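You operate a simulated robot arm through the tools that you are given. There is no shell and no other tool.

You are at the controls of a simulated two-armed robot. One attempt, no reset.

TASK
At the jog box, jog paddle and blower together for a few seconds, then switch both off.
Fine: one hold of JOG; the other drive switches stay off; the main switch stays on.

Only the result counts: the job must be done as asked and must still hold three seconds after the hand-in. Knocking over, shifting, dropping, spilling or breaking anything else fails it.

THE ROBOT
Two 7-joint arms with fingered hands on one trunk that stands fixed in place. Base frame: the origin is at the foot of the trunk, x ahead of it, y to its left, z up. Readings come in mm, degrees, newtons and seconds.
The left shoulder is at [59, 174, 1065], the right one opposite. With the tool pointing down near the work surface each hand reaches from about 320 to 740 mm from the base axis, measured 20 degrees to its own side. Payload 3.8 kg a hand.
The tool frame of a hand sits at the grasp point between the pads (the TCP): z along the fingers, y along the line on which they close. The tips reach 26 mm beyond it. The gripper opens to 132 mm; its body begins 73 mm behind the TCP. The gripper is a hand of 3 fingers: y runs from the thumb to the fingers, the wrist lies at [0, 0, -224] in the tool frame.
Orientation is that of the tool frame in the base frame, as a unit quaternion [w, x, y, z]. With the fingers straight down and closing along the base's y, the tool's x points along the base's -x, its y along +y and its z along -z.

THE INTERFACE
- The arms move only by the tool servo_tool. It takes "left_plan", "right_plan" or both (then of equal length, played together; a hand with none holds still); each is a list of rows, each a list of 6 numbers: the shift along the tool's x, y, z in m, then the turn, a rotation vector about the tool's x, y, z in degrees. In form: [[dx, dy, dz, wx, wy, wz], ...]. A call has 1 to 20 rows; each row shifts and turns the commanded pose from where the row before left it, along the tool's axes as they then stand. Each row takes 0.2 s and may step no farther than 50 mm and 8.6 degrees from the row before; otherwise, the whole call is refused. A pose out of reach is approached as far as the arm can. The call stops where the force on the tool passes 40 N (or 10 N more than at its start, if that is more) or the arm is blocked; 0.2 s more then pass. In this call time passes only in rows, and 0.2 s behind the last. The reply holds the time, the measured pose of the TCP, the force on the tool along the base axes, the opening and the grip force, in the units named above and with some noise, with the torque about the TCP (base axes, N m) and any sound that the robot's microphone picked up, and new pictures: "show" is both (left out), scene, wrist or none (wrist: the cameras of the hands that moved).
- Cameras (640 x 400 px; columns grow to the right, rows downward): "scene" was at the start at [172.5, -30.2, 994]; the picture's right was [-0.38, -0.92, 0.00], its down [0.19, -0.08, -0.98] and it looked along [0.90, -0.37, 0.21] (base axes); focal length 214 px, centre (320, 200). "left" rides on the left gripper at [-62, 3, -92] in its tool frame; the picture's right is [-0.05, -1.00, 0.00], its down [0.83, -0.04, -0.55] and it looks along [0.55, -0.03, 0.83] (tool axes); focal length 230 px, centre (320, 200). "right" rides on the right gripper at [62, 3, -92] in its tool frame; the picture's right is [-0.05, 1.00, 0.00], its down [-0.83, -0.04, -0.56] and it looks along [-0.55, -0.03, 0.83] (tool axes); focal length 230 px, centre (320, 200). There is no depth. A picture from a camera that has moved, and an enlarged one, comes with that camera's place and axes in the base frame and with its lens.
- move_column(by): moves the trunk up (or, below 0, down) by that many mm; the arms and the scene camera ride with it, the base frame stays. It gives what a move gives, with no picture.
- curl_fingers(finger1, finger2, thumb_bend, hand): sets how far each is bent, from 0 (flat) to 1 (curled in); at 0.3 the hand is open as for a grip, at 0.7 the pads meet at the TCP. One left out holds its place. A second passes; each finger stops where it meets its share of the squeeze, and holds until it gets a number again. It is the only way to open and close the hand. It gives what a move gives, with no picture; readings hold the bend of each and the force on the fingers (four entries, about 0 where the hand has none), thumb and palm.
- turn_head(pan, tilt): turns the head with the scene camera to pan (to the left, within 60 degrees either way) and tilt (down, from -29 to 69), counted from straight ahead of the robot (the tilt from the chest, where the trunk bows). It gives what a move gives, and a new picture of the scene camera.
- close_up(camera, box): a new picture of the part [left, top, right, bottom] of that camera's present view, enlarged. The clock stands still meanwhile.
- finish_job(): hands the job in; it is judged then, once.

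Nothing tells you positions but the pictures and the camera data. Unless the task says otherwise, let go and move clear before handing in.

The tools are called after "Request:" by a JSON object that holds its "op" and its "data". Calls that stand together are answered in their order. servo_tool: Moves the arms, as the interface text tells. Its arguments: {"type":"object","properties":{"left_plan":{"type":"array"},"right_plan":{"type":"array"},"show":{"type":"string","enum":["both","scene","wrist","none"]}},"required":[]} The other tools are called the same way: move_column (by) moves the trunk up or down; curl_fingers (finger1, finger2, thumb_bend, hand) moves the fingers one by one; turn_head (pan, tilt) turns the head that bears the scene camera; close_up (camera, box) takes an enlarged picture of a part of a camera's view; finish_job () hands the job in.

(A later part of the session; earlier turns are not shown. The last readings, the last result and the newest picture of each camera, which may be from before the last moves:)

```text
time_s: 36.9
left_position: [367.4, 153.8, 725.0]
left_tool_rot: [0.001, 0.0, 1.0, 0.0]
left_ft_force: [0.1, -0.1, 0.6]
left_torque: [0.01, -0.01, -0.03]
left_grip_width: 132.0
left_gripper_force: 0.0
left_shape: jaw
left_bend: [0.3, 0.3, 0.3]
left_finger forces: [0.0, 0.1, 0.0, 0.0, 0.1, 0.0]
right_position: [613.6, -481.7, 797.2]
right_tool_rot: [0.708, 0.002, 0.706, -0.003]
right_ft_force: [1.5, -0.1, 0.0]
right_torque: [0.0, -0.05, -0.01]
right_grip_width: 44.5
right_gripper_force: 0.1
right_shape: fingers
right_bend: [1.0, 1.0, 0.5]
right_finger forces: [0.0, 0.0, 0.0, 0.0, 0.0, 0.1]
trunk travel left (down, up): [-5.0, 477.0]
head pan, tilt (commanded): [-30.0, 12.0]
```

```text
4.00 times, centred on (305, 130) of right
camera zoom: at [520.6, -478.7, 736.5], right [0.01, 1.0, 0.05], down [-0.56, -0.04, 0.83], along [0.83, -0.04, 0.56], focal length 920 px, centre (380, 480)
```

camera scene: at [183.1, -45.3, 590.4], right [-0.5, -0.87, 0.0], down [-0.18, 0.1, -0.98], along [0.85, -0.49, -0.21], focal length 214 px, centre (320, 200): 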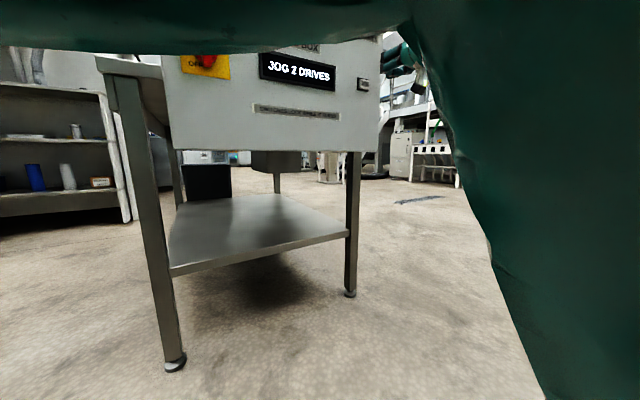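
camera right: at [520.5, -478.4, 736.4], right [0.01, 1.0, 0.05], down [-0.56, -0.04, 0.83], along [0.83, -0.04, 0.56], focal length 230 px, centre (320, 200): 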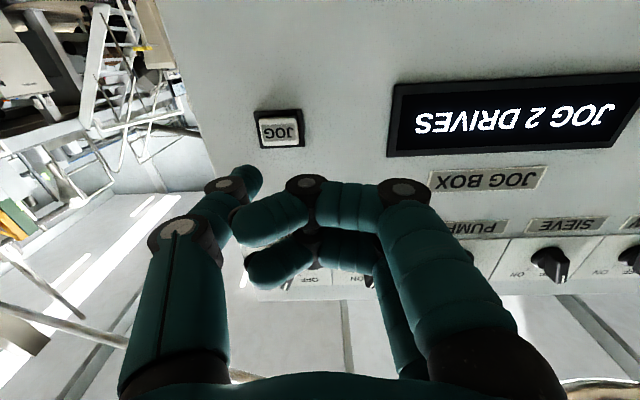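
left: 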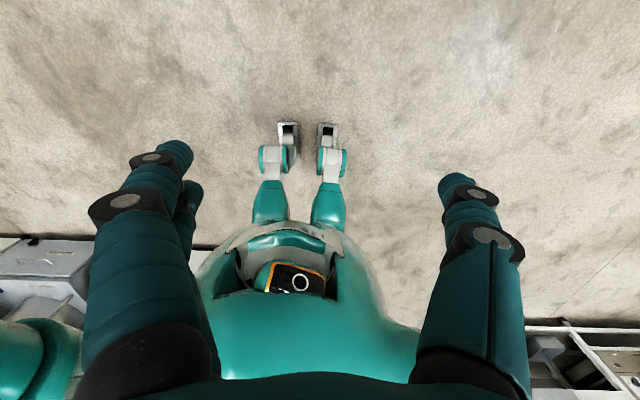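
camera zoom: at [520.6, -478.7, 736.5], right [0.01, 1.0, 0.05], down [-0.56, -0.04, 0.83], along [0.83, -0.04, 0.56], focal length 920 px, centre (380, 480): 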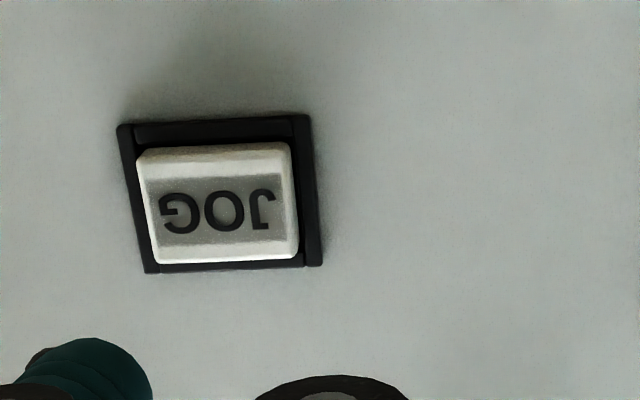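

Nothing has changed after about 1.5 s. I'll wait longer and watch for a run-down or a stuck cap before touching anything.

Request:
{"op": "servo_tool", "data": {"right_plan": [[0, 0, 0, 0, 0, 0], [0, 0, 0, 0, 0, 0], [0, 0, 0, 0, 0, 0], [0, 0, 0, 0, 0, 0], [0, 0, 0, 0, 0, 0], [0, 0, 0, 0, 0, 0], [0, 0, 0, 0, 0, 0], [0, 0, 0, 0, 0, 0], [0, 0, 0, 0, 0, 0], [0, 0, 0, 0, 0, 0]], "show": "none"}}

Request:
{"op": "close_up", "data": {"camera": "scene", "box": [250, 30, 400, 130]}}

```text
time_s: 39.1
left_position: [369.2, 153.8, 725.6]
left_tool_rot: [0.001, 0.0, 1.0, 0.0]
left_ft_force: [-0.5, -0.5, 0.3]
left_torque: [0.0, 0.01, 0.03]
left_grip_width: 131.9
left_gripper_force: 0.1
left_shape: jaw
left_bend: [0.3, 0.3, 0.3]
left_finger forces: [0.0, 0.1, 0.0, 0.1, 0.0, 0.0]
right_position: [613.4, -482.3, 798.1]
right_tool_rot: [0.708, 0.003, 0.706, -0.004]
right_ft_force: [0.3, -0.5, -0.1]
right_torque: [-0.02, -0.01, 0.04]
right_grip_width: 44.7
right_gripper_force: 0.1
right_shape: fingers
right_bend: [1.0, 1.0, 0.5]
right_finger forces: [0.1, 0.0, 0.0, 0.0, 0.0, 0.0]
trunk travel left (down, up): [-5.0, 477.0]
head pan, tilt (commanded): [-30.0, 12.0]
```

```text
4.00 times, centred on (325, 80) of scene
camera zoom: at [183.0, -45.3, 590.4], right [-0.5, -0.87, 0.0], down [-0.18, 0.1, -0.98], along [0.85, -0.49, -0.21], focal length 858 px, centre (300, 680)
```

zoom: 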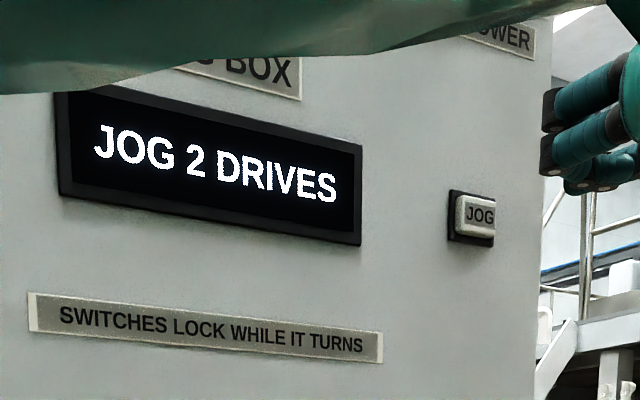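

No change yet. The run-down may simply be long, and the panel says the switches lock while it turns. I'll use the waiting time to raise the trunk back to switch height, with the hand well back from the panel, and then look again.

Request:
{"op": "move_column", "data": {"by": 130}}

Request:
{"op": "curl_fingers", "data": {"hand": "right", "finger1": 0.55, "finger2": 0.55, "thumb_bend": 0.55}}

Request:
{"op": "servo_tool", "data": {"right_plan": [[0, 0, 0, 0, 0, 0]], "show": "both"}}

```text
time_s: 40.6
left_position: [369.7, 154.6, 853.3]
left_tool_rot: [0.0, 0.0, 1.0, -0.001]
left_ft_force: [-0.1, 0.9, 0.1]
left_torque: [0.02, 0.01, 0.04]
left_grip_width: 132.0
left_gripper_force: 0.0
left_shape: jaw
left_bend: [0.3, 0.3, 0.3]
left_finger forces: [0.0, 0.0, 0.0, 0.1, 0.0, 0.0]
right_position: [612.4, -482.7, 927.6]
right_tool_rot: [0.707, 0.004, 0.707, -0.004]
right_ft_force: [-0.4, -0.5, -0.6]
right_torque: [0.01, 0.01, 0.01]
right_grip_width: 44.5
right_gripper_force: 0.1
right_shape: fingers
right_bend: [1.0, 1.0, 0.5]
right_finger forces: [0.0, 0.0, 0.0, 0.0, 0.0, 0.0]
trunk travel left (down, up): [-135.0, 347.0]
head pan, tilt (commanded): [-30.0, 12.0]
```

```text
time_s: 41.6
left_position: [368.6, 153.3, 855.2]
left_tool_rot: [0.0, 0.0, 1.0, 0.001]
left_ft_force: [-0.4, -0.2, 0.3]
left_torque: [0.0, 0.01, 0.0]
left_grip_width: 132.0
left_gripper_force: 0.0
left_shape: jaw
left_bend: [0.3, 0.3, 0.3]
left_finger forces: [0.0, 0.0, 0.0, 0.0, 0.0, 0.0]
right_position: [611.8, -483.0, 927.8]
right_tool_rot: [0.708, 0.004, 0.706, -0.004]
right_ft_force: [0.6, -0.6, 0.4]
right_torque: [-0.01, 0.01, -0.01]
right_grip_width: 51.0
right_gripper_force: 0.0
right_shape: fingers
right_bend: [0.55, 0.55, 0.55]
right_finger forces: [0.0, 0.0, 0.0, 0.0, 0.0, 0.0]
trunk travel left (down, up): [-135.0, 347.0]
head pan, tilt (commanded): [-30.0, 12.0]
```

```text
time_s: 42.0
left_position: [368.5, 153.8, 853.8]
left_tool_rot: [0.001, 0.0, 1.0, -0.001]
left_ft_force: [0.3, -0.1, -0.2]
left_torque: [0.0, -0.02, -0.05]
left_grip_width: 132.0
left_gripper_force: 0.1
left_shape: jaw
left_bend: [0.3, 0.3, 0.3]
left_finger forces: [0.1, 0.0, 0.0, 0.0, 0.0, 0.0]
right_position: [613.0, -482.7, 928.8]
right_tool_rot: [0.708, 0.002, 0.706, -0.003]
right_ft_force: [0.2, -0.5, -0.3]
right_torque: [0.0, 0.0, 0.02]
right_grip_width: 51.3
right_gripper_force: 0.0
right_shape: fingers
right_bend: [0.55, 0.55, 0.55]
right_finger forces: [0.1, 0.0, 0.1, 0.0, 0.1, 0.0]
trunk travel left (down, up): [-135.0, 347.0]
head pan, tilt (commanded): [-30.0, 12.0]
camera scene: at [168.6, -45.3, 713.2], right [-0.5, -0.87, 0.0], down [-0.18, 0.1, -0.98], along [0.85, -0.49, -0.21], focal length 214 px, centre (320, 200)
camera right: at [519.1, -479.2, 866.7], right [0.01, 1.0, 0.05], down [-0.56, -0.04, 0.83], along [0.83, -0.04, 0.56], focal length 230 px, centre (320, 200)
```

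scene: 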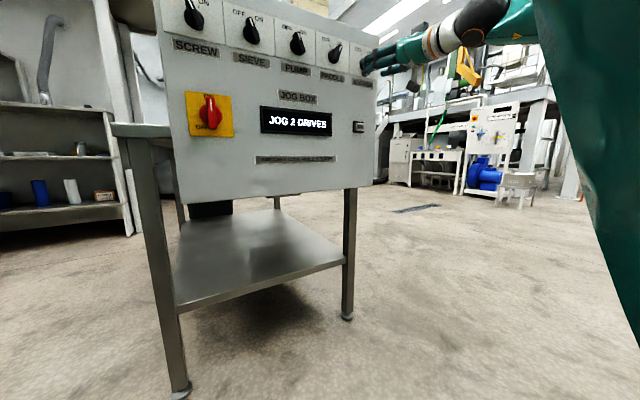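
right: 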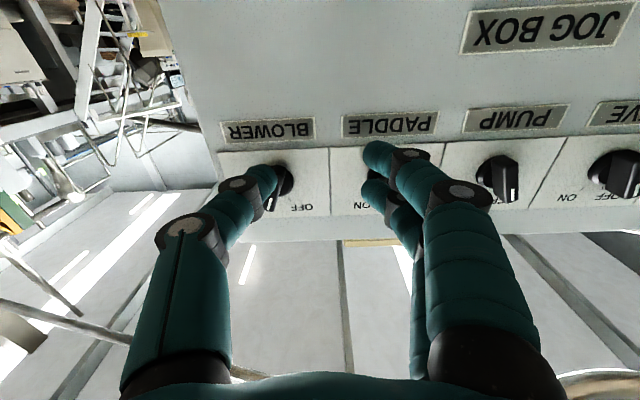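

The display still reads "JOG 2 DRIVES" 7 s after release. I'll compare the JOG cap now against the picture from this same camera position before the press.

Request:
{"op": "close_up", "data": {"camera": "scene", "box": [230, 90, 390, 190]}}

Request:
{"op": "close_up", "data": {"camera": "scene", "box": [342, 112, 374, 142]}}

Request:
{"op": "close_up", "data": {"camera": "scene", "box": [170, 0, 390, 140]}}

```text
4.00 times, centred on (310, 140) of scene
camera zoom: at [168.6, -45.3, 713.2], right [-0.5, -0.87, 0.0], down [-0.18, 0.1, -0.98], along [0.85, -0.49, -0.21], focal length 858 px, centre (360, 440)
```

zoom: 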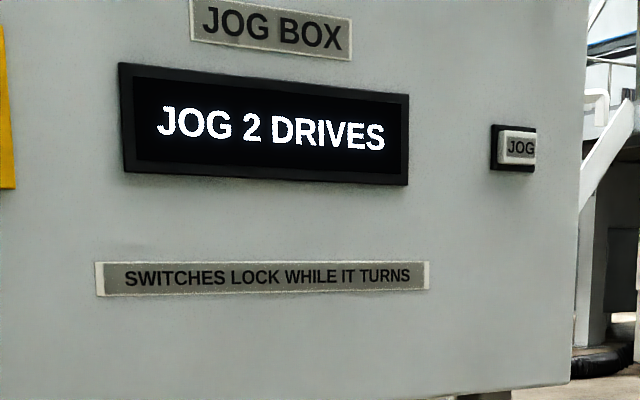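

```text
13.33 times, centred on (358, 127) of scene
camera zoom: at [168.6, -45.3, 713.2], right [-0.5, -0.87, 0.0], down [-0.18, 0.1, -0.98], along [0.85, -0.49, -0.21], focal length 2860 px, centre (-187, 1173)
```

zoom: 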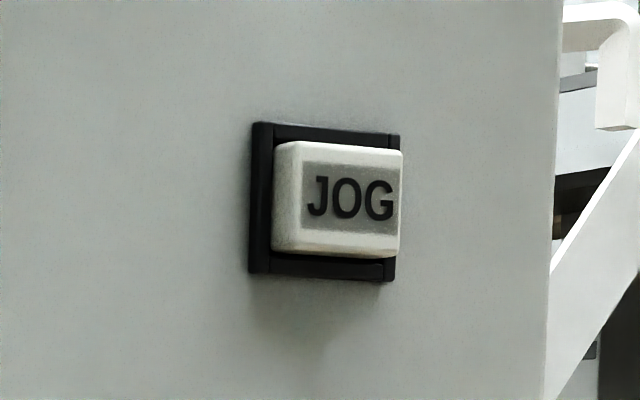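

```text
2.86 times, centred on (280, 70) of scene
camera zoom: at [168.6, -45.3, 713.2], right [-0.5, -0.87, 0.0], down [-0.18, 0.1, -0.98], along [0.85, -0.49, -0.21], focal length 613 px, centre (434, 571)
```

zoom: 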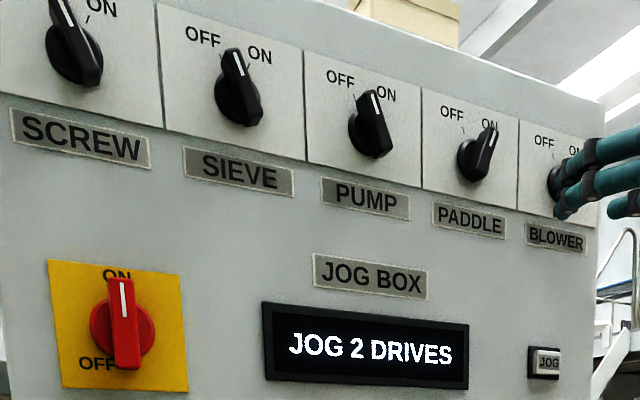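

The cap is fully out, exactly as before the press, so this looks like run-down time. While waiting I'll move the hand in front of PADDLE, at a standoff and rolled +10° toward the bar's ON angle.

Request:
{"op": "servo_tool", "data": {"right_plan": [[-0.0181, 0.0212, 0.008, 0, 0, 0], [-0.0181, 0.0212, 0.008, 0, 0, 0], [-0.0181, 0.0212, 0.008, 0, 0, 0], [0, 0, 0, 0, 0, 5], [0, 0, 0, 0, 0, 5], [0, 0, 0, 0, 0, 0], [0, 0, 0, 0, 0, 0], [0, 0, 0, 0, 0, 0], [0, 0, 0, 0, 0, 0], [0, 0, 0, 0, 0, 0], [0, 0, 0, 0, 0, 0], [0, 0, 0, 0, 0, 0], [0, 0, 0, 0, 0, 0], [0, 0, 0, 0, 0, 0], [0, 0, 0, 0, 0, 0]], "show": "both"}}

Request:
{"op": "close_up", "data": {"camera": "scene", "box": [230, 90, 390, 190]}}

Request:
{"op": "close_up", "data": {"camera": "right", "box": [200, 80, 440, 230]}}

```text
time_s: 45.2
left_position: [369.2, 153.4, 855.4]
left_tool_rot: [-0.001, 0.0, 1.0, 0.0]
left_ft_force: [0.1, 0.0, -0.1]
left_torque: [0.01, 0.01, 0.0]
left_grip_width: 132.0
left_gripper_force: 0.0
left_shape: jaw
left_bend: [0.3, 0.3, 0.3]
left_finger forces: [0.0, 0.0, 0.0, 0.0, 0.1, 0.0]
right_position: [637.4, -420.8, 983.2]
right_tool_rot: [0.705, 0.065, 0.704, 0.059]
right_ft_force: [-0.4, 0.1, -0.1]
right_torque: [0.0, -0.01, -0.03]
right_grip_width: 51.1
right_gripper_force: 0.0
right_shape: fingers
right_bend: [0.55, 0.55, 0.55]
right_finger forces: [0.1, 0.1, 0.0, 0.0, 0.0, 0.0]
trunk travel left (down, up): [-135.0, 347.0]
head pan, tilt (commanded): [-30.0, 12.0]
camera scene: at [168.6, -45.3, 713.2], right [-0.5, -0.87, 0.0], down [-0.18, 0.1, -0.98], along [0.85, -0.49, -0.21], focal length 214 px, centre (320, 200)
camera right: at [544.0, -405.7, 922.6], right [0.01, 0.97, 0.22], down [-0.56, -0.18, 0.81], along [0.83, -0.13, 0.54], focal length 230 px, centre (320, 200)
```

scene: 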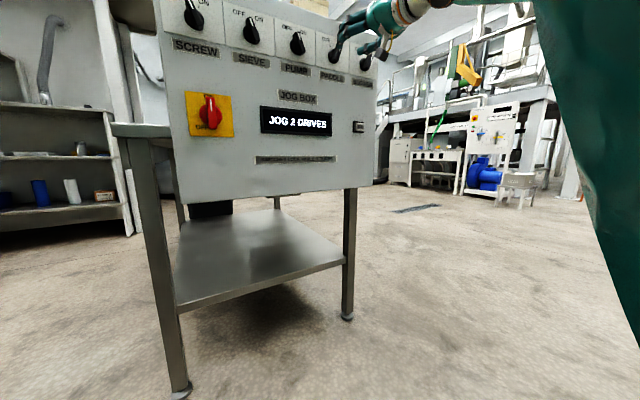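
right: 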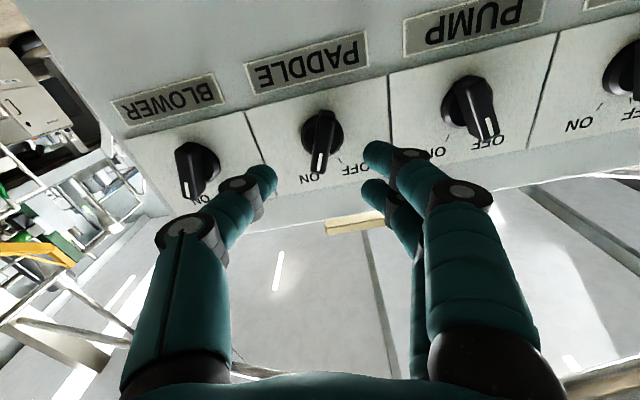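

```text
4.00 times, centred on (310, 140) of scene
camera zoom: at [168.6, -45.3, 713.2], right [-0.5, -0.87, 0.0], down [-0.18, 0.1, -0.98], along [0.85, -0.49, -0.21], focal length 858 px, centre (360, 440)
```

zoom: 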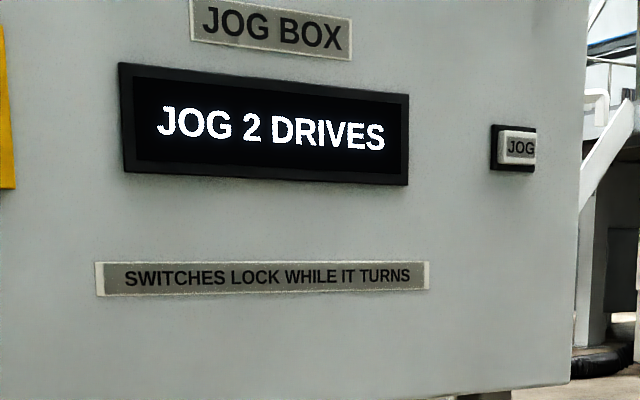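

```text
2.67 times, centred on (320, 155) of right
camera zoom: at [544.0, -405.7, 922.6], right [0.01, 0.97, 0.22], down [-0.56, -0.18, 0.81], along [0.83, -0.13, 0.54], focal length 614 px, centre (320, 320)
```

zoom: 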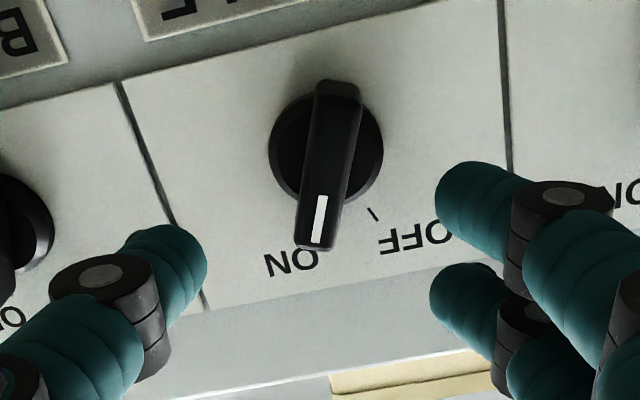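

PADDLE is lined up, but the display still says "JOG 2 DRIVES". I'll keep the hand still and wait for the drives to run down.

Request:
{"op": "servo_tool", "data": {"right_plan": [[0, 0, 0, 0, 0, 0], [0, 0, 0, 0, 0, 0], [0, 0, 0, 0, 0, 0], [0, 0, 0, 0, 0, 0], [0, 0, 0, 0, 0, 0], [0, 0, 0, 0, 0, 0], [0, 0, 0, 0, 0, 0], [0, 0, 0, 0, 0, 0], [0, 0, 0, 0, 0, 0], [0, 0, 0, 0, 0, 0], [0, 0, 0, 0, 0, 0], [0, 0, 0, 0, 0, 0], [0, 0, 0, 0, 0, 0], [0, 0, 0, 0, 0, 0], [0, 0, 0, 0, 0, 0], [0, 0, 0, 0, 0, 0], [0, 0, 0, 0, 0, 0], [0, 0, 0, 0, 0, 0], [0, 0, 0, 0, 0, 0], [0, 0, 0, 0, 0, 0]], "show": "none"}}

Request:
{"op": "close_up", "data": {"camera": "scene", "box": [230, 90, 390, 190]}}

```text
time_s: 49.4
left_position: [367.8, 153.1, 855.0]
left_tool_rot: [0.0, 0.0, 1.0, 0.0]
left_ft_force: [0.5, 0.0, 0.8]
left_torque: [0.01, 0.01, -0.03]
left_grip_width: 132.2
left_gripper_force: 0.0
left_shape: jaw
left_bend: [0.3, 0.3, 0.3]
left_finger forces: [0.0, 0.1, 0.0, 0.1, 0.0, 0.0]
right_position: [636.7, -418.5, 983.2]
right_tool_rot: [0.705, 0.065, 0.704, 0.059]
right_ft_force: [0.1, -0.1, -0.2]
right_torque: [-0.01, -0.01, 0.05]
right_grip_width: 50.7
right_gripper_force: 0.0
right_shape: fingers
right_bend: [0.55, 0.55, 0.55]
right_finger forces: [0.0, 0.0, 0.1, 0.1, 0.0, 0.0]
trunk travel left (down, up): [-135.0, 347.0]
head pan, tilt (commanded): [-30.0, 12.0]
```

```text
4.00 times, centred on (310, 140) of scene
camera zoom: at [168.6, -45.3, 713.2], right [-0.5, -0.87, 0.0], down [-0.18, 0.1, -0.98], along [0.85, -0.49, -0.21], focal length 858 px, centre (360, 440)
```

zoom: 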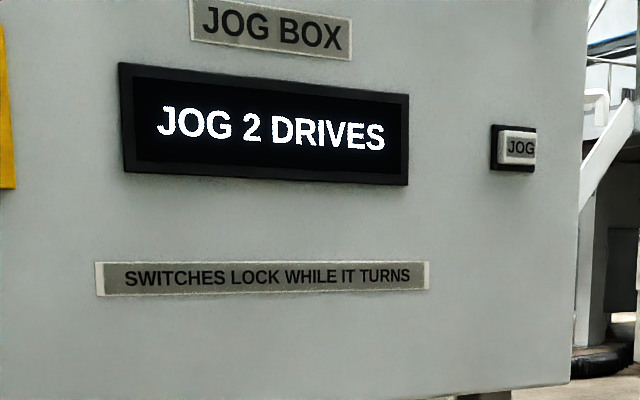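

No change 14 s after release. The cap's visible side depth still looks fully out, so waiting is the safest choice. I'll give it more time.

Request:
{"op": "servo_tool", "data": {"right_plan": [[0, 0, 0, 0, 0, 0], [0, 0, 0, 0, 0, 0], [0, 0, 0, 0, 0, 0], [0, 0, 0, 0, 0, 0], [0, 0, 0, 0, 0, 0], [0, 0, 0, 0, 0, 0], [0, 0, 0, 0, 0, 0], [0, 0, 0, 0, 0, 0], [0, 0, 0, 0, 0, 0], [0, 0, 0, 0, 0, 0], [0, 0, 0, 0, 0, 0], [0, 0, 0, 0, 0, 0], [0, 0, 0, 0, 0, 0], [0, 0, 0, 0, 0, 0], [0, 0, 0, 0, 0, 0], [0, 0, 0, 0, 0, 0], [0, 0, 0, 0, 0, 0], [0, 0, 0, 0, 0, 0], [0, 0, 0, 0, 0, 0], [0, 0, 0, 0, 0, 0]], "show": "none"}}

Request:
{"op": "close_up", "data": {"camera": "scene", "box": [230, 90, 390, 190]}}

Request:
{"op": "close_up", "data": {"camera": "scene", "box": [430, 80, 600, 220]}}

```text
time_s: 53.6
left_position: [369.1, 154.7, 855.3]
left_tool_rot: [0.0, 0.0, 1.0, 0.0]
left_ft_force: [0.4, -0.2, -0.2]
left_torque: [-0.01, 0.02, 0.0]
left_grip_width: 131.9
left_gripper_force: 0.0
left_shape: jaw
left_bend: [0.3, 0.3, 0.3]
left_finger forces: [0.0, 0.0, 0.0, 0.0, 0.0, 0.0]
right_position: [637.7, -418.8, 983.6]
right_tool_rot: [0.705, 0.065, 0.704, 0.058]
right_ft_force: [1.2, -0.7, 0.1]
right_torque: [0.0, -0.05, -0.01]
right_grip_width: 51.0
right_gripper_force: 0.1
right_shape: fingers
right_bend: [0.55, 0.55, 0.55]
right_finger forces: [0.1, 0.0, 0.0, 0.0, 0.1, 0.0]
trunk travel left (down, up): [-135.0, 347.0]
head pan, tilt (commanded): [-30.0, 12.0]
```

```text
4.00 times, centred on (310, 140) of scene
camera zoom: at [168.6, -45.3, 713.2], right [-0.5, -0.87, 0.0], down [-0.18, 0.1, -0.98], along [0.85, -0.49, -0.21], focal length 858 px, centre (360, 440)
```

zoom: 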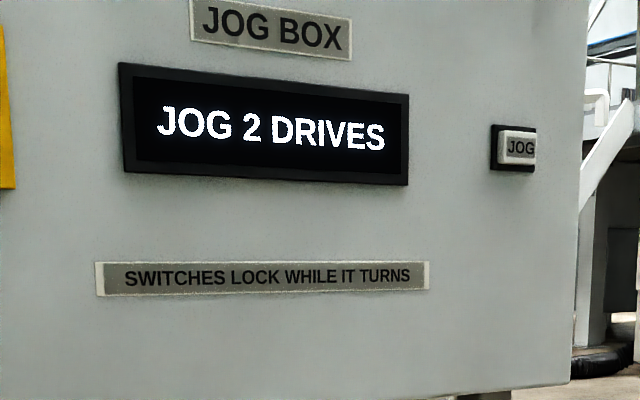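

```text
2.86 times, centred on (515, 150) of scene
camera zoom: at [168.6, -45.3, 713.2], right [-0.5, -0.87, 0.0], down [-0.18, 0.1, -0.98], along [0.85, -0.49, -0.21], focal length 613 px, centre (-237, 343)
```

zoom: 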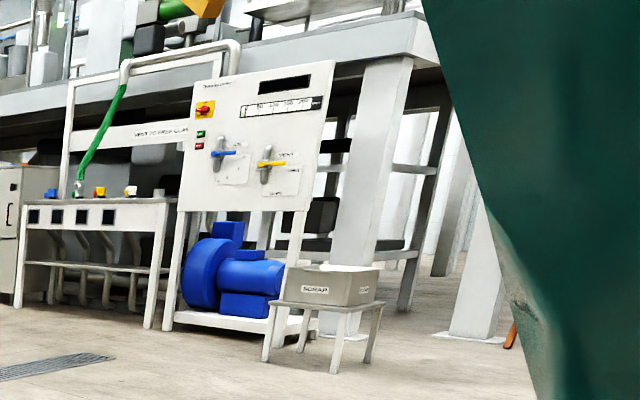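

Still no change at 18 s. The message may simply stay up until a switch is moved, so the safe test is to grip PADDLE lightly and see whether it turns toward OFF, stopping if it is locked. First I'll approach it.

Request:
{"op": "servo_tool", "data": {"right_plan": [[0, 0.0025, 0.022, 0, 0, 0], [0, 0, 0.022, 0, 0, 0], [0, 0, 0.018, 0, 0, 0]], "show": "wrist"}}

Request:
{"op": "close_up", "data": {"camera": "right", "box": [200, 80, 440, 250]}}

Request:
{"op": "close_up", "data": {"camera": "scene", "box": [230, 90, 390, 190]}}

```text
time_s: 54.4
left_position: [368.7, 153.7, 855.5]
left_tool_rot: [0.0, 0.001, 1.0, 0.0]
left_ft_force: [0.0, -0.5, -0.7]
left_torque: [-0.01, -0.02, -0.02]
left_grip_width: 131.8
left_gripper_force: 0.1
left_shape: jaw
left_bend: [0.3, 0.3, 0.3]
left_finger forces: [0.0, 0.0, 0.0, 0.0, 0.1, 0.0]
right_position: [699.7, -418.8, 983.0]
right_tool_rot: [0.705, 0.065, 0.704, 0.059]
right_ft_force: [0.1, -0.5, 0.3]
right_torque: [0.0, 0.02, 0.01]
right_grip_width: 51.1
right_gripper_force: 0.0
right_shape: fingers
right_bend: [0.55, 0.55, 0.55]
right_finger forces: [0.0, 0.0, 0.0, 0.1, 0.0, 0.0]
trunk travel left (down, up): [-135.0, 347.0]
head pan, tilt (commanded): [-30.0, 12.0]
camera right: at [607.7, -404.0, 922.4], right [0.01, 0.97, 0.22], down [-0.56, -0.18, 0.81], along [0.83, -0.13, 0.54], focal length 230 px, centre (320, 200)
```

right: 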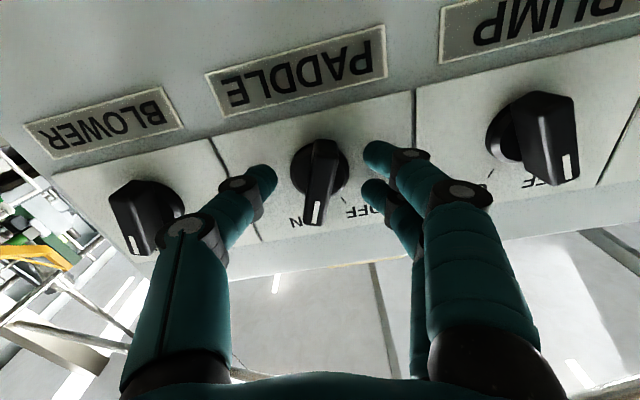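

```text
2.35 times, centred on (320, 165) of right
camera zoom: at [607.7, -404.0, 922.4], right [0.01, 0.97, 0.22], down [-0.56, -0.18, 0.81], along [0.83, -0.13, 0.54], focal length 541 px, centre (320, 282)
```

zoom: 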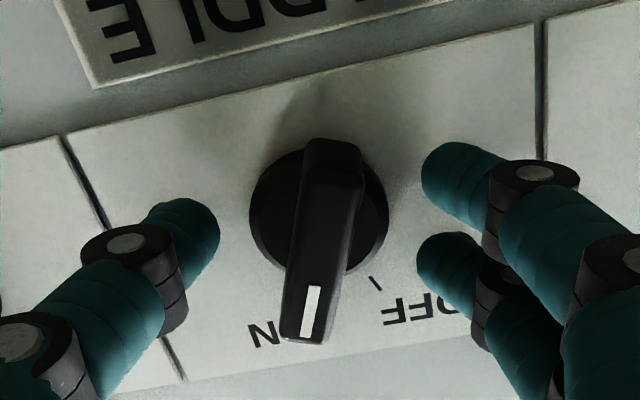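

```text
4.00 times, centred on (310, 140) of scene
camera zoom: at [168.6, -45.3, 713.2], right [-0.5, -0.87, 0.0], down [-0.18, 0.1, -0.98], along [0.85, -0.49, -0.21], focal length 858 px, centre (360, 440)
```

zoom: 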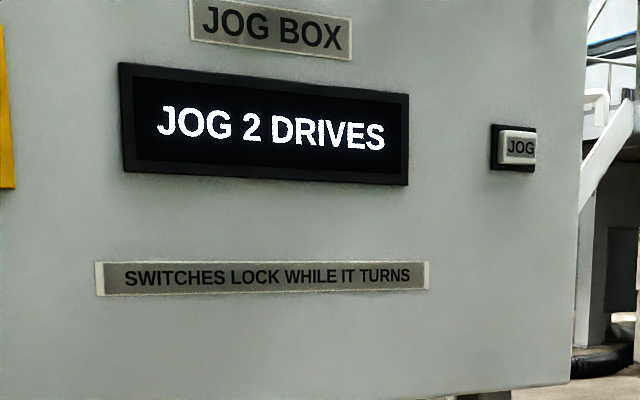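

The hand is centered on PADDLE, which is still at ON. I'll close lightly and turn only 16° toward OFF, watching torque and knob motion.

Request:
{"op": "curl_fingers", "data": {"hand": "right", "finger1": 0.7, "finger2": 0.7, "thumb_bend": 0.7}}

Request:
{"op": "close_up", "data": {"camera": "right", "box": [220, 100, 420, 240]}}

Request:
{"op": "servo_tool", "data": {"right_plan": [[0, 0, 0, 0, 0, -8]], "show": "wrist"}}

Request:
{"op": "close_up", "data": {"camera": "right", "box": [220, 100, 420, 240]}}

```text
time_s: 55.4
left_position: [368.9, 153.6, 856.0]
left_tool_rot: [0.0, 0.0, 1.0, 0.0]
left_ft_force: [0.1, -0.3, 0.0]
left_torque: [-0.01, 0.01, 0.01]
left_grip_width: 131.8
left_gripper_force: 0.1
left_shape: jaw
left_bend: [0.3, 0.3, 0.3]
left_finger forces: [0.0, 0.0, 0.0, 0.1, 0.0, 0.1]
right_position: [700.5, -417.7, 983.3]
right_tool_rot: [0.705, 0.064, 0.704, 0.058]
right_ft_force: [2.9, 2.6, 1.5]
right_torque: [0.02, -0.1, 0.05]
right_grip_width: 18.6
right_gripper_force: 6.1
right_shape: fingers
right_bend: [0.66, 0.65, 0.67]
right_finger forces: [3.4, 4.1, 0.0, 0.0, 5.0, 0.0]
trunk travel left (down, up): [-135.0, 347.0]
head pan, tilt (commanded): [-30.0, 12.0]
```

```text
2.86 times, centred on (320, 170) of right
camera zoom: at [607.6, -403.5, 922.9], right [0.01, 0.97, 0.22], down [-0.56, -0.18, 0.81], along [0.83, -0.13, 0.54], focal length 657 px, centre (320, 286)
```

zoom: 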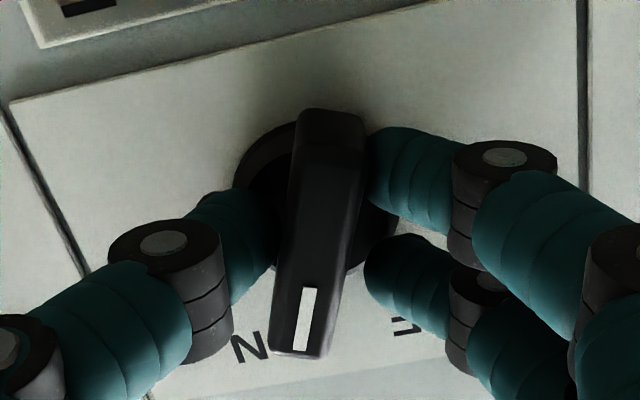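

```text
time_s: 55.8
left_position: [369.2, 154.3, 854.8]
left_tool_rot: [-0.001, 0.0, 1.0, 0.0]
left_ft_force: [-0.2, -0.3, 0.6]
left_torque: [-0.02, 0.01, 0.0]
left_grip_width: 131.9
left_gripper_force: 0.0
left_shape: jaw
left_bend: [0.3, 0.3, 0.3]
left_finger forces: [0.0, 0.0, 0.1, 0.0, 0.0, 0.1]
right_position: [699.3, -417.1, 981.4]
right_tool_rot: [0.708, 0.015, 0.706, 0.009]
right_ft_force: [1.9, 1.7, 1.7]
right_torque: [0.04, -0.01, 0.1]
right_grip_width: 16.7
right_gripper_force: 5.2
right_shape: fingers
right_bend: [0.66, 0.65, 0.68]
right_finger forces: [3.0, 3.5, 0.1, 0.0, 3.9, 0.0]
trunk travel left (down, up): [-135.0, 347.0]
head pan, tilt (commanded): [-30.0, 12.0]
camera right: at [606.6, -412.1, 921.0], right [0.01, 1.0, 0.08], down [-0.56, -0.07, 0.83], along [0.83, -0.05, 0.55], focal length 230 px, centre (320, 200)
```

right: 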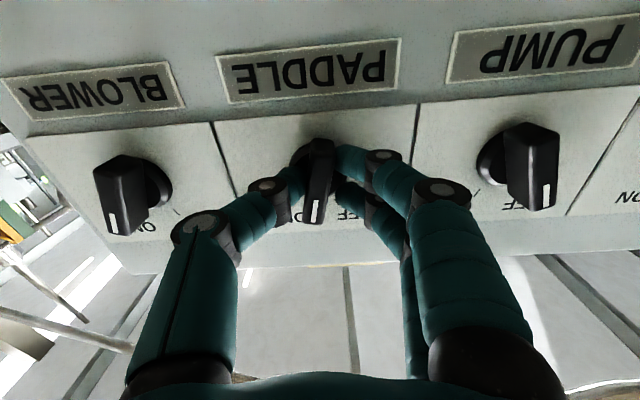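

```text
2.86 times, centred on (320, 170) of right
camera zoom: at [606.6, -412.1, 921.0], right [0.01, 1.0, 0.08], down [-0.56, -0.07, 0.83], along [0.83, -0.05, 0.55], focal length 657 px, centre (320, 286)
```

zoom: 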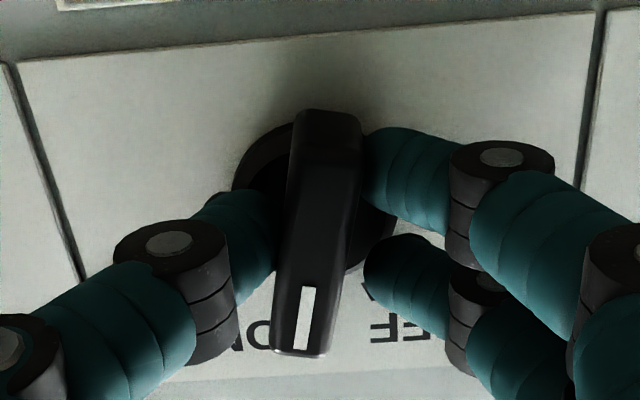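

The knob follows the hand with light forces, so the switch is not locked and nothing is turning. I'll carry on through to OFF.

Request:
{"op": "servo_tool", "data": {"right_plan": [[0, 0, 0, 0, 0, -8], [0, 0, 0, 0, 0, -8], [0, 0, 0, 0, 0, -8]], "show": "wrist"}}

Request:
{"op": "close_up", "data": {"camera": "right", "box": [220, 100, 420, 240]}}

Request:
{"op": "close_up", "data": {"camera": "scene", "box": [170, 0, 390, 140]}}

```text
time_s: 56.6
left_position: [368.4, 153.0, 855.5]
left_tool_rot: [0.0, -0.001, 1.0, 0.0]
left_ft_force: [0.8, -0.4, 0.5]
left_torque: [0.01, 0.0, 0.0]
left_grip_width: 131.9
left_gripper_force: 0.1
left_shape: jaw
left_bend: [0.3, 0.3, 0.3]
left_finger forces: [0.1, 0.1, 0.0, 0.1, 0.0, 0.0]
right_position: [699.4, -417.9, 983.4]
right_tool_rot: [0.693, -0.133, 0.695, -0.139]
right_ft_force: [0.8, 0.7, -2.5]
right_torque: [0.0, 0.11, 0.07]
right_grip_width: 16.3
right_gripper_force: 5.7
right_shape: fingers
right_bend: [0.66, 0.65, 0.68]
right_finger forces: [3.9, 3.1, 0.0, 0.1, 5.1, 0.0]
trunk travel left (down, up): [-135.0, 347.0]
head pan, tilt (commanded): [-30.0, 12.0]
camera right: at [606.3, -438.1, 924.1], right [0.01, 0.94, -0.33], down [-0.55, 0.28, 0.79], along [0.83, 0.17, 0.52], focal length 230 px, centre (320, 200)
```

right: 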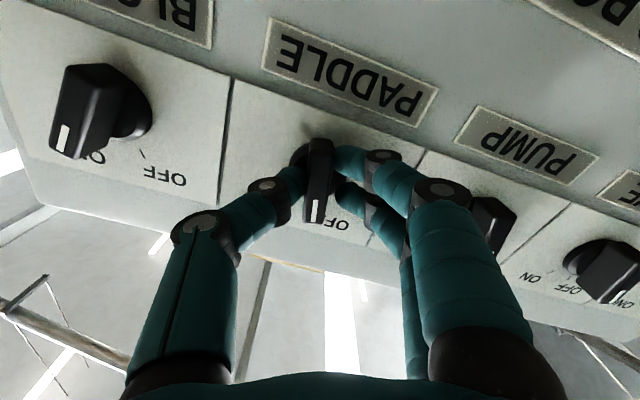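

```text
2.86 times, centred on (320, 170) of right
camera zoom: at [606.3, -438.1, 924.1], right [0.01, 0.94, -0.33], down [-0.55, 0.28, 0.79], along [0.83, 0.17, 0.52], focal length 657 px, centre (320, 286)
```

zoom: 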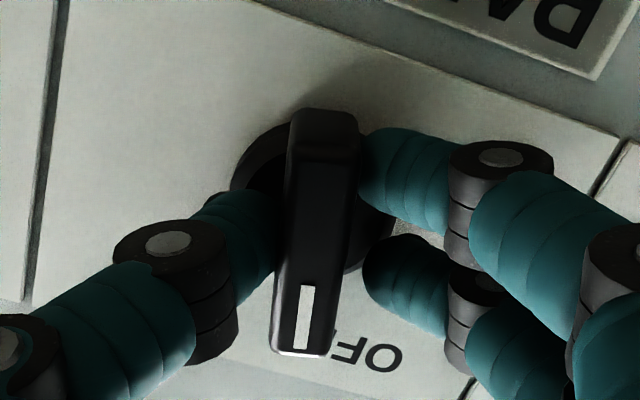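

```text
2.86 times, centred on (280, 70) of scene
camera zoom: at [168.8, -45.3, 713.1], right [-0.5, -0.87, 0.0], down [-0.18, 0.1, -0.98], along [0.85, -0.49, -0.21], focal length 613 px, centre (434, 571)
```

zoom: 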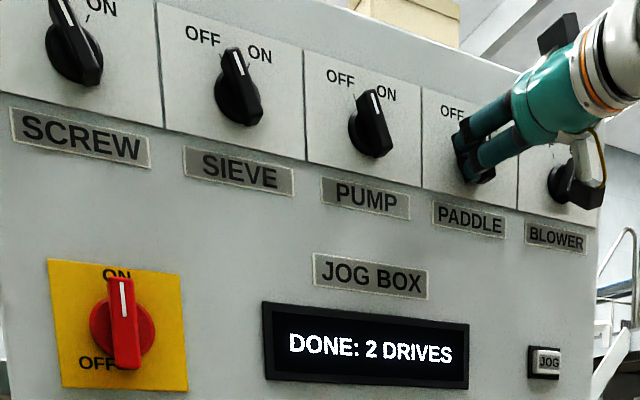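

The display now reads "DONE: 2 DRIVES", so the jog was recorded. PADDLE is nearly at OFF; I'll turn slightly past to seat it, then release.

Request:
{"op": "servo_tool", "data": {"right_plan": [[0, 0, 0, 0, 0, -6]], "show": "none"}}

Request:
{"op": "curl_fingers", "data": {"hand": "right", "finger1": 0.55, "finger2": 0.55, "thumb_bend": 0.55}}

Request:
{"op": "close_up", "data": {"camera": "right", "box": [200, 80, 440, 250]}}

```text
time_s: 57.0
left_position: [369.1, 154.1, 855.5]
left_tool_rot: [0.0, 0.001, 1.0, -0.001]
left_ft_force: [0.6, 0.3, 0.7]
left_torque: [0.0, -0.03, -0.01]
left_grip_width: 132.2
left_gripper_force: 0.0
left_shape: jaw
left_bend: [0.3, 0.3, 0.3]
left_finger forces: [0.1, 0.1, 0.0, 0.0, 0.0, 0.0]
right_position: [699.1, -419.1, 983.0]
right_tool_rot: [0.686, -0.169, 0.686, -0.175]
right_ft_force: [3.4, -1.2, -0.8]
right_torque: [0.05, 0.01, 0.01]
right_grip_width: 15.0
right_gripper_force: 4.1
right_shape: fingers
right_bend: [0.67, 0.68, 0.68]
right_finger forces: [2.6, 1.2, 0.1, 0.1, 4.6, 0.1]
trunk travel left (down, up): [-135.0, 347.0]
head pan, tilt (commanded): [-30.0, 12.0]
```

```text
time_s: 58.0
left_position: [368.8, 154.2, 855.2]
left_tool_rot: [0.0, 0.001, 1.0, 0.0]
left_ft_force: [-0.4, 0.1, 0.0]
left_torque: [-0.04, 0.01, 0.01]
left_grip_width: 132.0
left_gripper_force: 0.1
left_shape: jaw
left_bend: [0.3, 0.3, 0.3]
left_finger forces: [0.1, 0.0, 0.0, 0.1, 0.0, 0.0]
right_position: [699.0, -416.8, 982.9]
right_tool_rot: [0.686, -0.166, 0.686, -0.176]
right_ft_force: [0.7, -0.6, 0.0]
right_torque: [-0.02, -0.03, 0.01]
right_grip_width: 50.4
right_gripper_force: 0.1
right_shape: fingers
right_bend: [0.55, 0.55, 0.55]
right_finger forces: [0.0, 0.1, 0.0, 0.0, 0.0, 0.0]
trunk travel left (down, up): [-135.0, 347.0]
head pan, tilt (commanded): [-30.0, 12.0]
```

```text
2.35 times, centred on (320, 165) of right
camera zoom: at [605.5, -443.5, 927.1], right [0.01, 0.91, -0.42], down [-0.55, 0.36, 0.75], along [0.83, 0.23, 0.5], focal length 541 px, centre (320, 282)
```

zoom: 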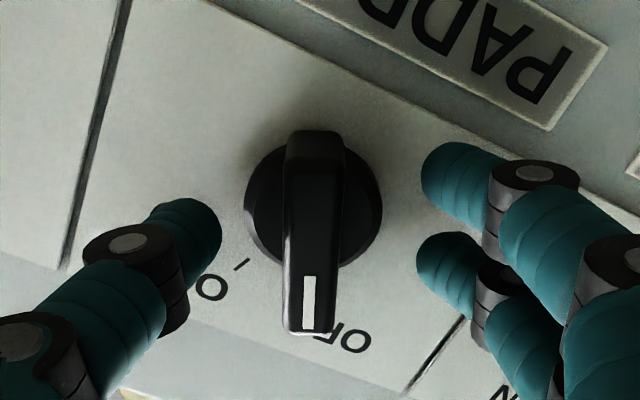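

PADDLE is seated at OFF and released. Now I'll back out, slide across to BLOWER, and roll the hand to match its ON angle.

Request:
{"op": "servo_tool", "data": {"right_plan": [[0, 0, -0.033, 0, 0, 0], [0, 0, -0.032, 0, 0, 0], [0.0136, -0.0256, 0, 0, 0, 0], [0.0136, -0.0256, 0, 0, 0, 0], [0.0136, -0.0256, 0, 0, 0, 0], [0.0136, -0.0256, 0, 0, 0, 0], [0, 0, 0, 0, 0, 8], [0, 0, 0, 0, 0, 8], [0, 0, 0, 0, 0, 8], [0, 0, 0, 0, 0, 8], [0, 0, 0, 0, 0, 8], [0, 0, 0, 0, 0, 8]], "show": "both"}}

Request:
{"op": "close_up", "data": {"camera": "right", "box": [200, 80, 440, 230]}}

Request:
{"op": "close_up", "data": {"camera": "scene", "box": [170, 0, 390, 140]}}

```text
time_s: 60.6
left_position: [369.4, 153.2, 854.6]
left_tool_rot: [0.0, 0.0, 1.0, 0.0]
left_ft_force: [-0.2, -0.6, 0.7]
left_torque: [0.0, 0.0, 0.0]
left_grip_width: 131.9
left_gripper_force: 0.1
left_shape: jaw
left_bend: [0.3, 0.3, 0.3]
left_finger forces: [0.0, 0.1, 0.1, 0.0, 0.0, 0.0]
right_position: [632.7, -532.2, 984.7]
right_tool_rot: [0.697, 0.126, 0.695, 0.121]
right_ft_force: [-0.2, 0.6, 0.1]
right_torque: [0.02, 0.0, 0.0]
right_grip_width: 50.6
right_gripper_force: 0.0
right_shape: fingers
right_bend: [0.55, 0.55, 0.55]
right_finger forces: [0.0, 0.1, 0.1, 0.1, 0.0, 0.0]
trunk travel left (down, up): [-135.0, 347.0]
head pan, tilt (commanded): [-30.0, 12.0]
camera scene: at [168.6, -45.3, 713.2], right [-0.5, -0.87, 0.0], down [-0.18, 0.1, -0.98], along [0.85, -0.49, -0.21], focal length 214 px, centre (320, 200)
camera right: at [539.6, -507.9, 926.9], right [0.01, 0.92, 0.39], down [-0.56, -0.32, 0.76], along [0.83, -0.23, 0.51], focal length 230 px, centre (320, 200)
```

scene: 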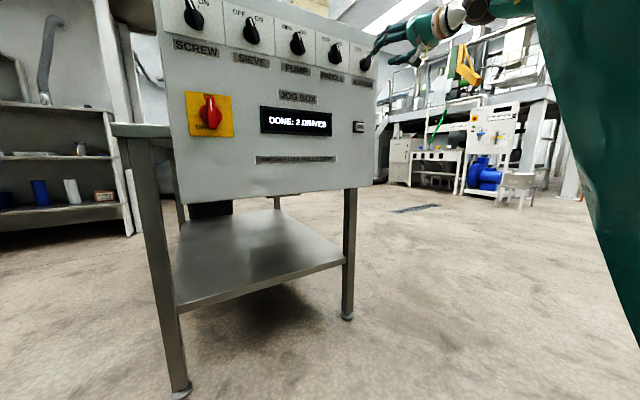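
right: 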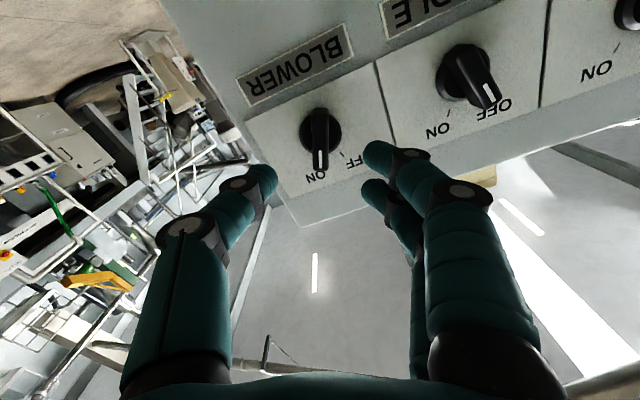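

```text
2.67 times, centred on (320, 155) of right
camera zoom: at [539.6, -507.9, 926.9], right [0.01, 0.92, 0.39], down [-0.56, -0.32, 0.76], along [0.83, -0.23, 0.51], focal length 614 px, centre (320, 320)
```

zoom: 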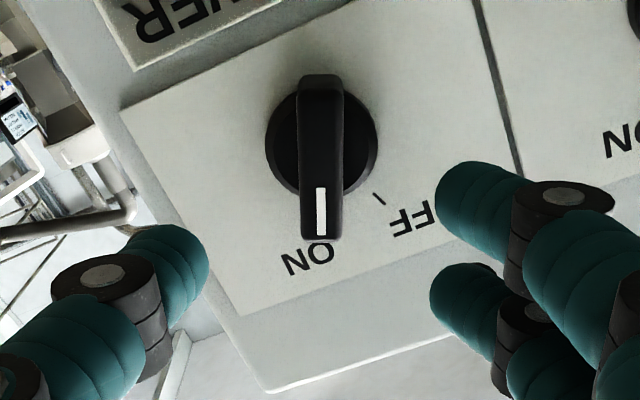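

```text
2.86 times, centred on (280, 70) of scene
camera zoom: at [168.6, -45.3, 713.2], right [-0.5, -0.87, 0.0], down [-0.18, 0.1, -0.98], along [0.85, -0.49, -0.21], focal length 613 px, centre (434, 571)
```

zoom: 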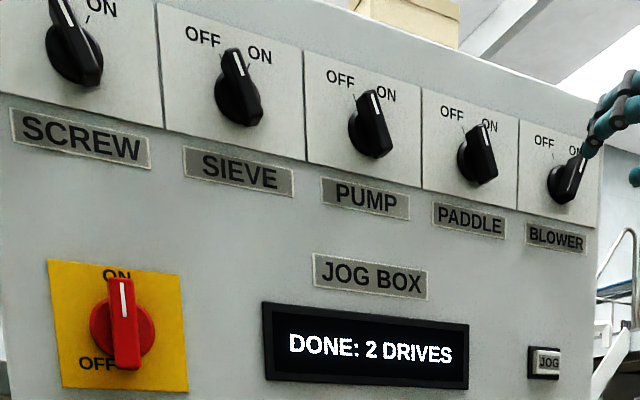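

PADDLE is clearly OFF and parallel to the other off switches. The hand is centered and aligned on BLOWER, so I'll advance and grip.

Request:
{"op": "servo_tool", "data": {"right_plan": [[0, 0, 0.023, 0, 0, 0], [0, 0, 0.023, 0, 0, 0], [0, 0, 0.021, 0, 0, 0]], "show": "none"}}

Request:
{"op": "close_up", "data": {"camera": "right", "box": [200, 80, 440, 250]}}

```text
time_s: 61.4
left_position: [368.7, 153.9, 855.4]
left_tool_rot: [0.0, 0.0, 1.0, 0.0]
left_ft_force: [-0.9, -0.2, 0.3]
left_torque: [0.0, 0.01, 0.0]
left_grip_width: 132.1
left_gripper_force: 0.1
left_shape: jaw
left_bend: [0.3, 0.3, 0.3]
left_finger forces: [0.1, 0.1, 0.0, 0.0, 0.1, 0.0]
right_position: [700.8, -531.3, 981.1]
right_tool_rot: [0.697, 0.126, 0.696, 0.121]
right_ft_force: [0.3, -0.1, 0.4]
right_torque: [-0.01, 0.0, -0.01]
right_grip_width: 50.4
right_gripper_force: 0.0
right_shape: fingers
right_bend: [0.55, 0.55, 0.55]
right_finger forces: [0.1, 0.0, 0.0, 0.1, 0.1, 0.1]
trunk travel left (down, up): [-135.0, 347.0]
head pan, tilt (commanded): [-30.0, 12.0]
```

```text
2.35 times, centred on (320, 165) of right
camera zoom: at [608.1, -507.4, 925.3], right [0.01, 0.92, 0.39], down [-0.56, -0.32, 0.77], along [0.83, -0.22, 0.51], focal length 541 px, centre (320, 282)
```

zoom: 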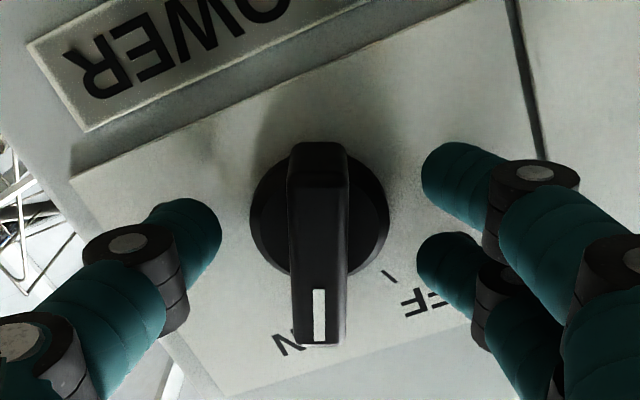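

The grip position on BLOWER is good. I'll close on the bar and turn it counter-clockwise to OFF.

Request:
{"op": "curl_fingers", "data": {"hand": "right", "finger1": 0.7, "finger2": 0.7, "thumb_bend": 0.7}}

Request:
{"op": "servo_tool", "data": {"right_plan": [[0, 0, 0, 0, 0, -8], [0, 0, 0, 0, 0, -8], [0, 0, 0, 0, 0, -8], [0, 0, 0, 0, 0, -8], [0, 0, 0, 0, 0, -8]], "show": "wrist"}}

Request:
{"op": "close_up", "data": {"camera": "right", "box": [220, 100, 420, 240]}}

Request:
{"op": "close_up", "data": {"camera": "scene", "box": [170, 0, 390, 140]}}

```text
time_s: 62.4
left_position: [368.7, 154.8, 854.7]
left_tool_rot: [0.0, -0.001, 1.0, 0.0]
left_ft_force: [0.4, 0.5, 0.1]
left_torque: [0.0, -0.02, -0.02]
left_grip_width: 131.7
left_gripper_force: 0.0
left_shape: jaw
left_bend: [0.3, 0.3, 0.3]
left_finger forces: [0.0, 0.0, 0.0, 0.0, 0.0, 0.0]
right_position: [700.4, -530.9, 983.1]
right_tool_rot: [0.697, 0.126, 0.695, 0.12]
right_ft_force: [1.9, 1.1, 1.8]
right_torque: [-0.02, -0.1, 0.06]
right_grip_width: 17.4
right_gripper_force: 6.8
right_shape: fingers
right_bend: [0.66, 0.65, 0.67]
right_finger forces: [3.3, 5.8, 0.0, 0.0, 5.1, 0.0]
trunk travel left (down, up): [-135.0, 347.0]
head pan, tilt (commanded): [-30.0, 12.0]
```

```text
time_s: 63.6
left_position: [368.1, 154.0, 853.9]
left_tool_rot: [0.0, 0.0, 1.0, 0.0]
left_ft_force: [-0.3, 0.7, -0.2]
left_torque: [-0.01, 0.05, 0.02]
left_grip_width: 132.1
left_gripper_force: 0.0
left_shape: jaw
left_bend: [0.3, 0.3, 0.3]
left_finger forces: [0.0, 0.0, 0.0, 0.1, 0.0, 0.0]
right_position: [701.0, -533.1, 982.0]
right_tool_rot: [0.696, -0.12, 0.697, -0.128]
right_ft_force: [1.3, 3.4, -2.8]
right_torque: [-0.07, 0.05, 0.1]
right_grip_width: 17.7
right_gripper_force: 6.8
right_shape: fingers
right_bend: [0.66, 0.65, 0.67]
right_finger forces: [4.0, 4.9, 0.0, 0.0, 4.5, 0.0]
trunk travel left (down, up): [-135.0, 347.0]
head pan, tilt (commanded): [-30.0, 12.0]
camera right: at [607.0, -551.1, 923.3], right [0.01, 0.96, -0.3], down [-0.55, 0.25, 0.79], along [0.83, 0.16, 0.53], focal length 230 px, centre (320, 200)
```

right: 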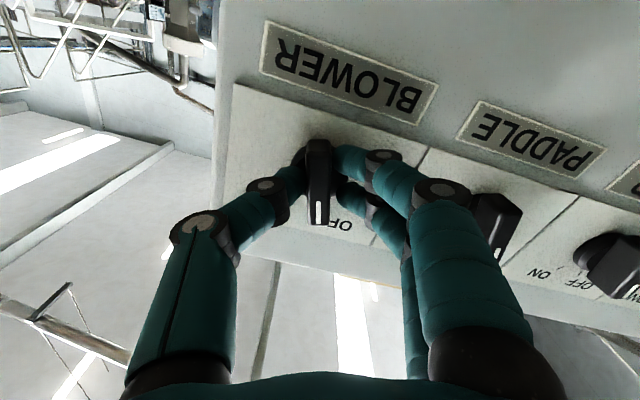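

```text
2.86 times, centred on (320, 170) of right
camera zoom: at [607.0, -551.1, 923.3], right [0.01, 0.96, -0.3], down [-0.55, 0.25, 0.79], along [0.83, 0.16, 0.53], focal length 657 px, centre (320, 286)
```

zoom: 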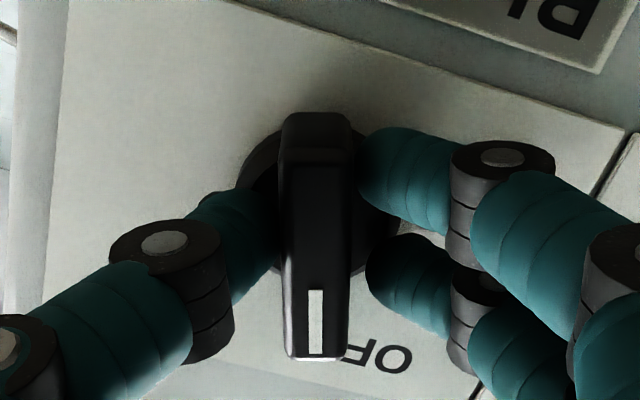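

```text
2.86 times, centred on (280, 70) of scene
camera zoom: at [168.8, -45.2, 713.1], right [-0.5, -0.87, 0.0], down [-0.18, 0.1, -0.98], along [0.85, -0.49, -0.21], focal length 613 px, centre (434, 571)
```

zoom: 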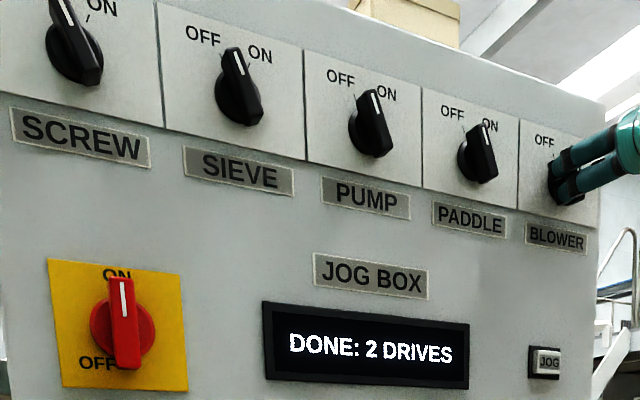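

The BLOWER bar is almost at OFF, with the hand at -20°. I'll turn 8° more to seat it, release, and back out.

Request:
{"op": "servo_tool", "data": {"right_plan": [[0, 0, 0, 0, 0, -5], [0, 0, 0, 0, 0, -3]], "show": "none"}}

Request:
{"op": "curl_fingers", "data": {"hand": "right", "finger1": 0.55, "finger2": 0.55, "thumb_bend": 0.55}}

Request:
{"op": "close_up", "data": {"camera": "right", "box": [200, 80, 440, 250]}}

```text
time_s: 64.2
left_position: [368.8, 153.4, 856.3]
left_tool_rot: [0.0, -0.001, 1.0, 0.001]
left_ft_force: [1.1, 1.2, 0.1]
left_torque: [0.01, 0.0, -0.01]
left_grip_width: 131.7
left_gripper_force: 0.0
left_shape: jaw
left_bend: [0.3, 0.3, 0.3]
left_finger forces: [0.1, 0.0, 0.0, 0.0, 0.0, 0.0]
right_position: [699.9, -533.5, 983.9]
right_tool_rot: [0.685, -0.168, 0.686, -0.176]
right_ft_force: [2.2, -0.9, -1.8]
right_torque: [0.07, 0.02, 0.02]
right_grip_width: 18.0
right_gripper_force: 6.8
right_shape: fingers
right_bend: [0.66, 0.65, 0.67]
right_finger forces: [3.5, 3.8, 0.0, 0.0, 5.7, 0.1]
trunk travel left (down, up): [-135.0, 347.0]
head pan, tilt (commanded): [-30.0, 12.0]
```

```text
time_s: 65.2
left_position: [369.6, 153.5, 854.7]
left_tool_rot: [0.0, -0.001, 1.0, 0.0]
left_ft_force: [0.1, 0.0, 0.0]
left_torque: [0.0, 0.0, 0.02]
left_grip_width: 131.9
left_gripper_force: 0.0
left_shape: jaw
left_bend: [0.3, 0.3, 0.3]
left_finger forces: [0.0, 0.1, 0.0, 0.0, 0.1, 0.1]
right_position: [699.6, -532.3, 982.3]
right_tool_rot: [0.686, -0.168, 0.686, -0.174]
right_ft_force: [-0.4, -0.4, -0.6]
right_torque: [0.04, 0.01, -0.01]
right_grip_width: 50.6
right_gripper_force: 0.1
right_shape: fingers
right_bend: [0.55, 0.55, 0.55]
right_finger forces: [0.0, 0.0, 0.0, 0.0, 0.0, 0.0]
trunk travel left (down, up): [-135.0, 347.0]
head pan, tilt (commanded): [-30.0, 12.0]
```

```text
2.35 times, centred on (320, 165) of right
camera zoom: at [606.6, -558.4, 926.8], right [0.01, 0.91, -0.42], down [-0.55, 0.36, 0.75], along [0.83, 0.23, 0.5], focal length 541 px, centre (320, 282)
```

zoom: 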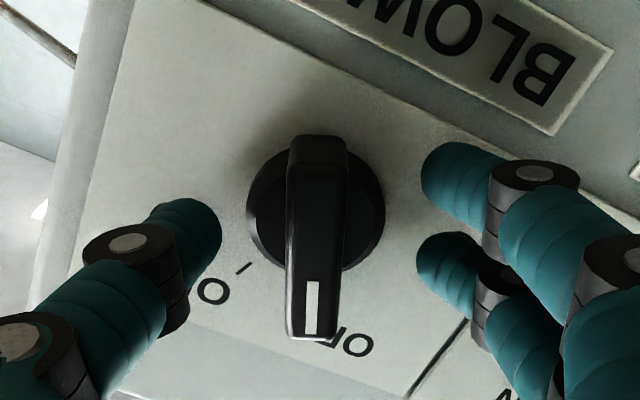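

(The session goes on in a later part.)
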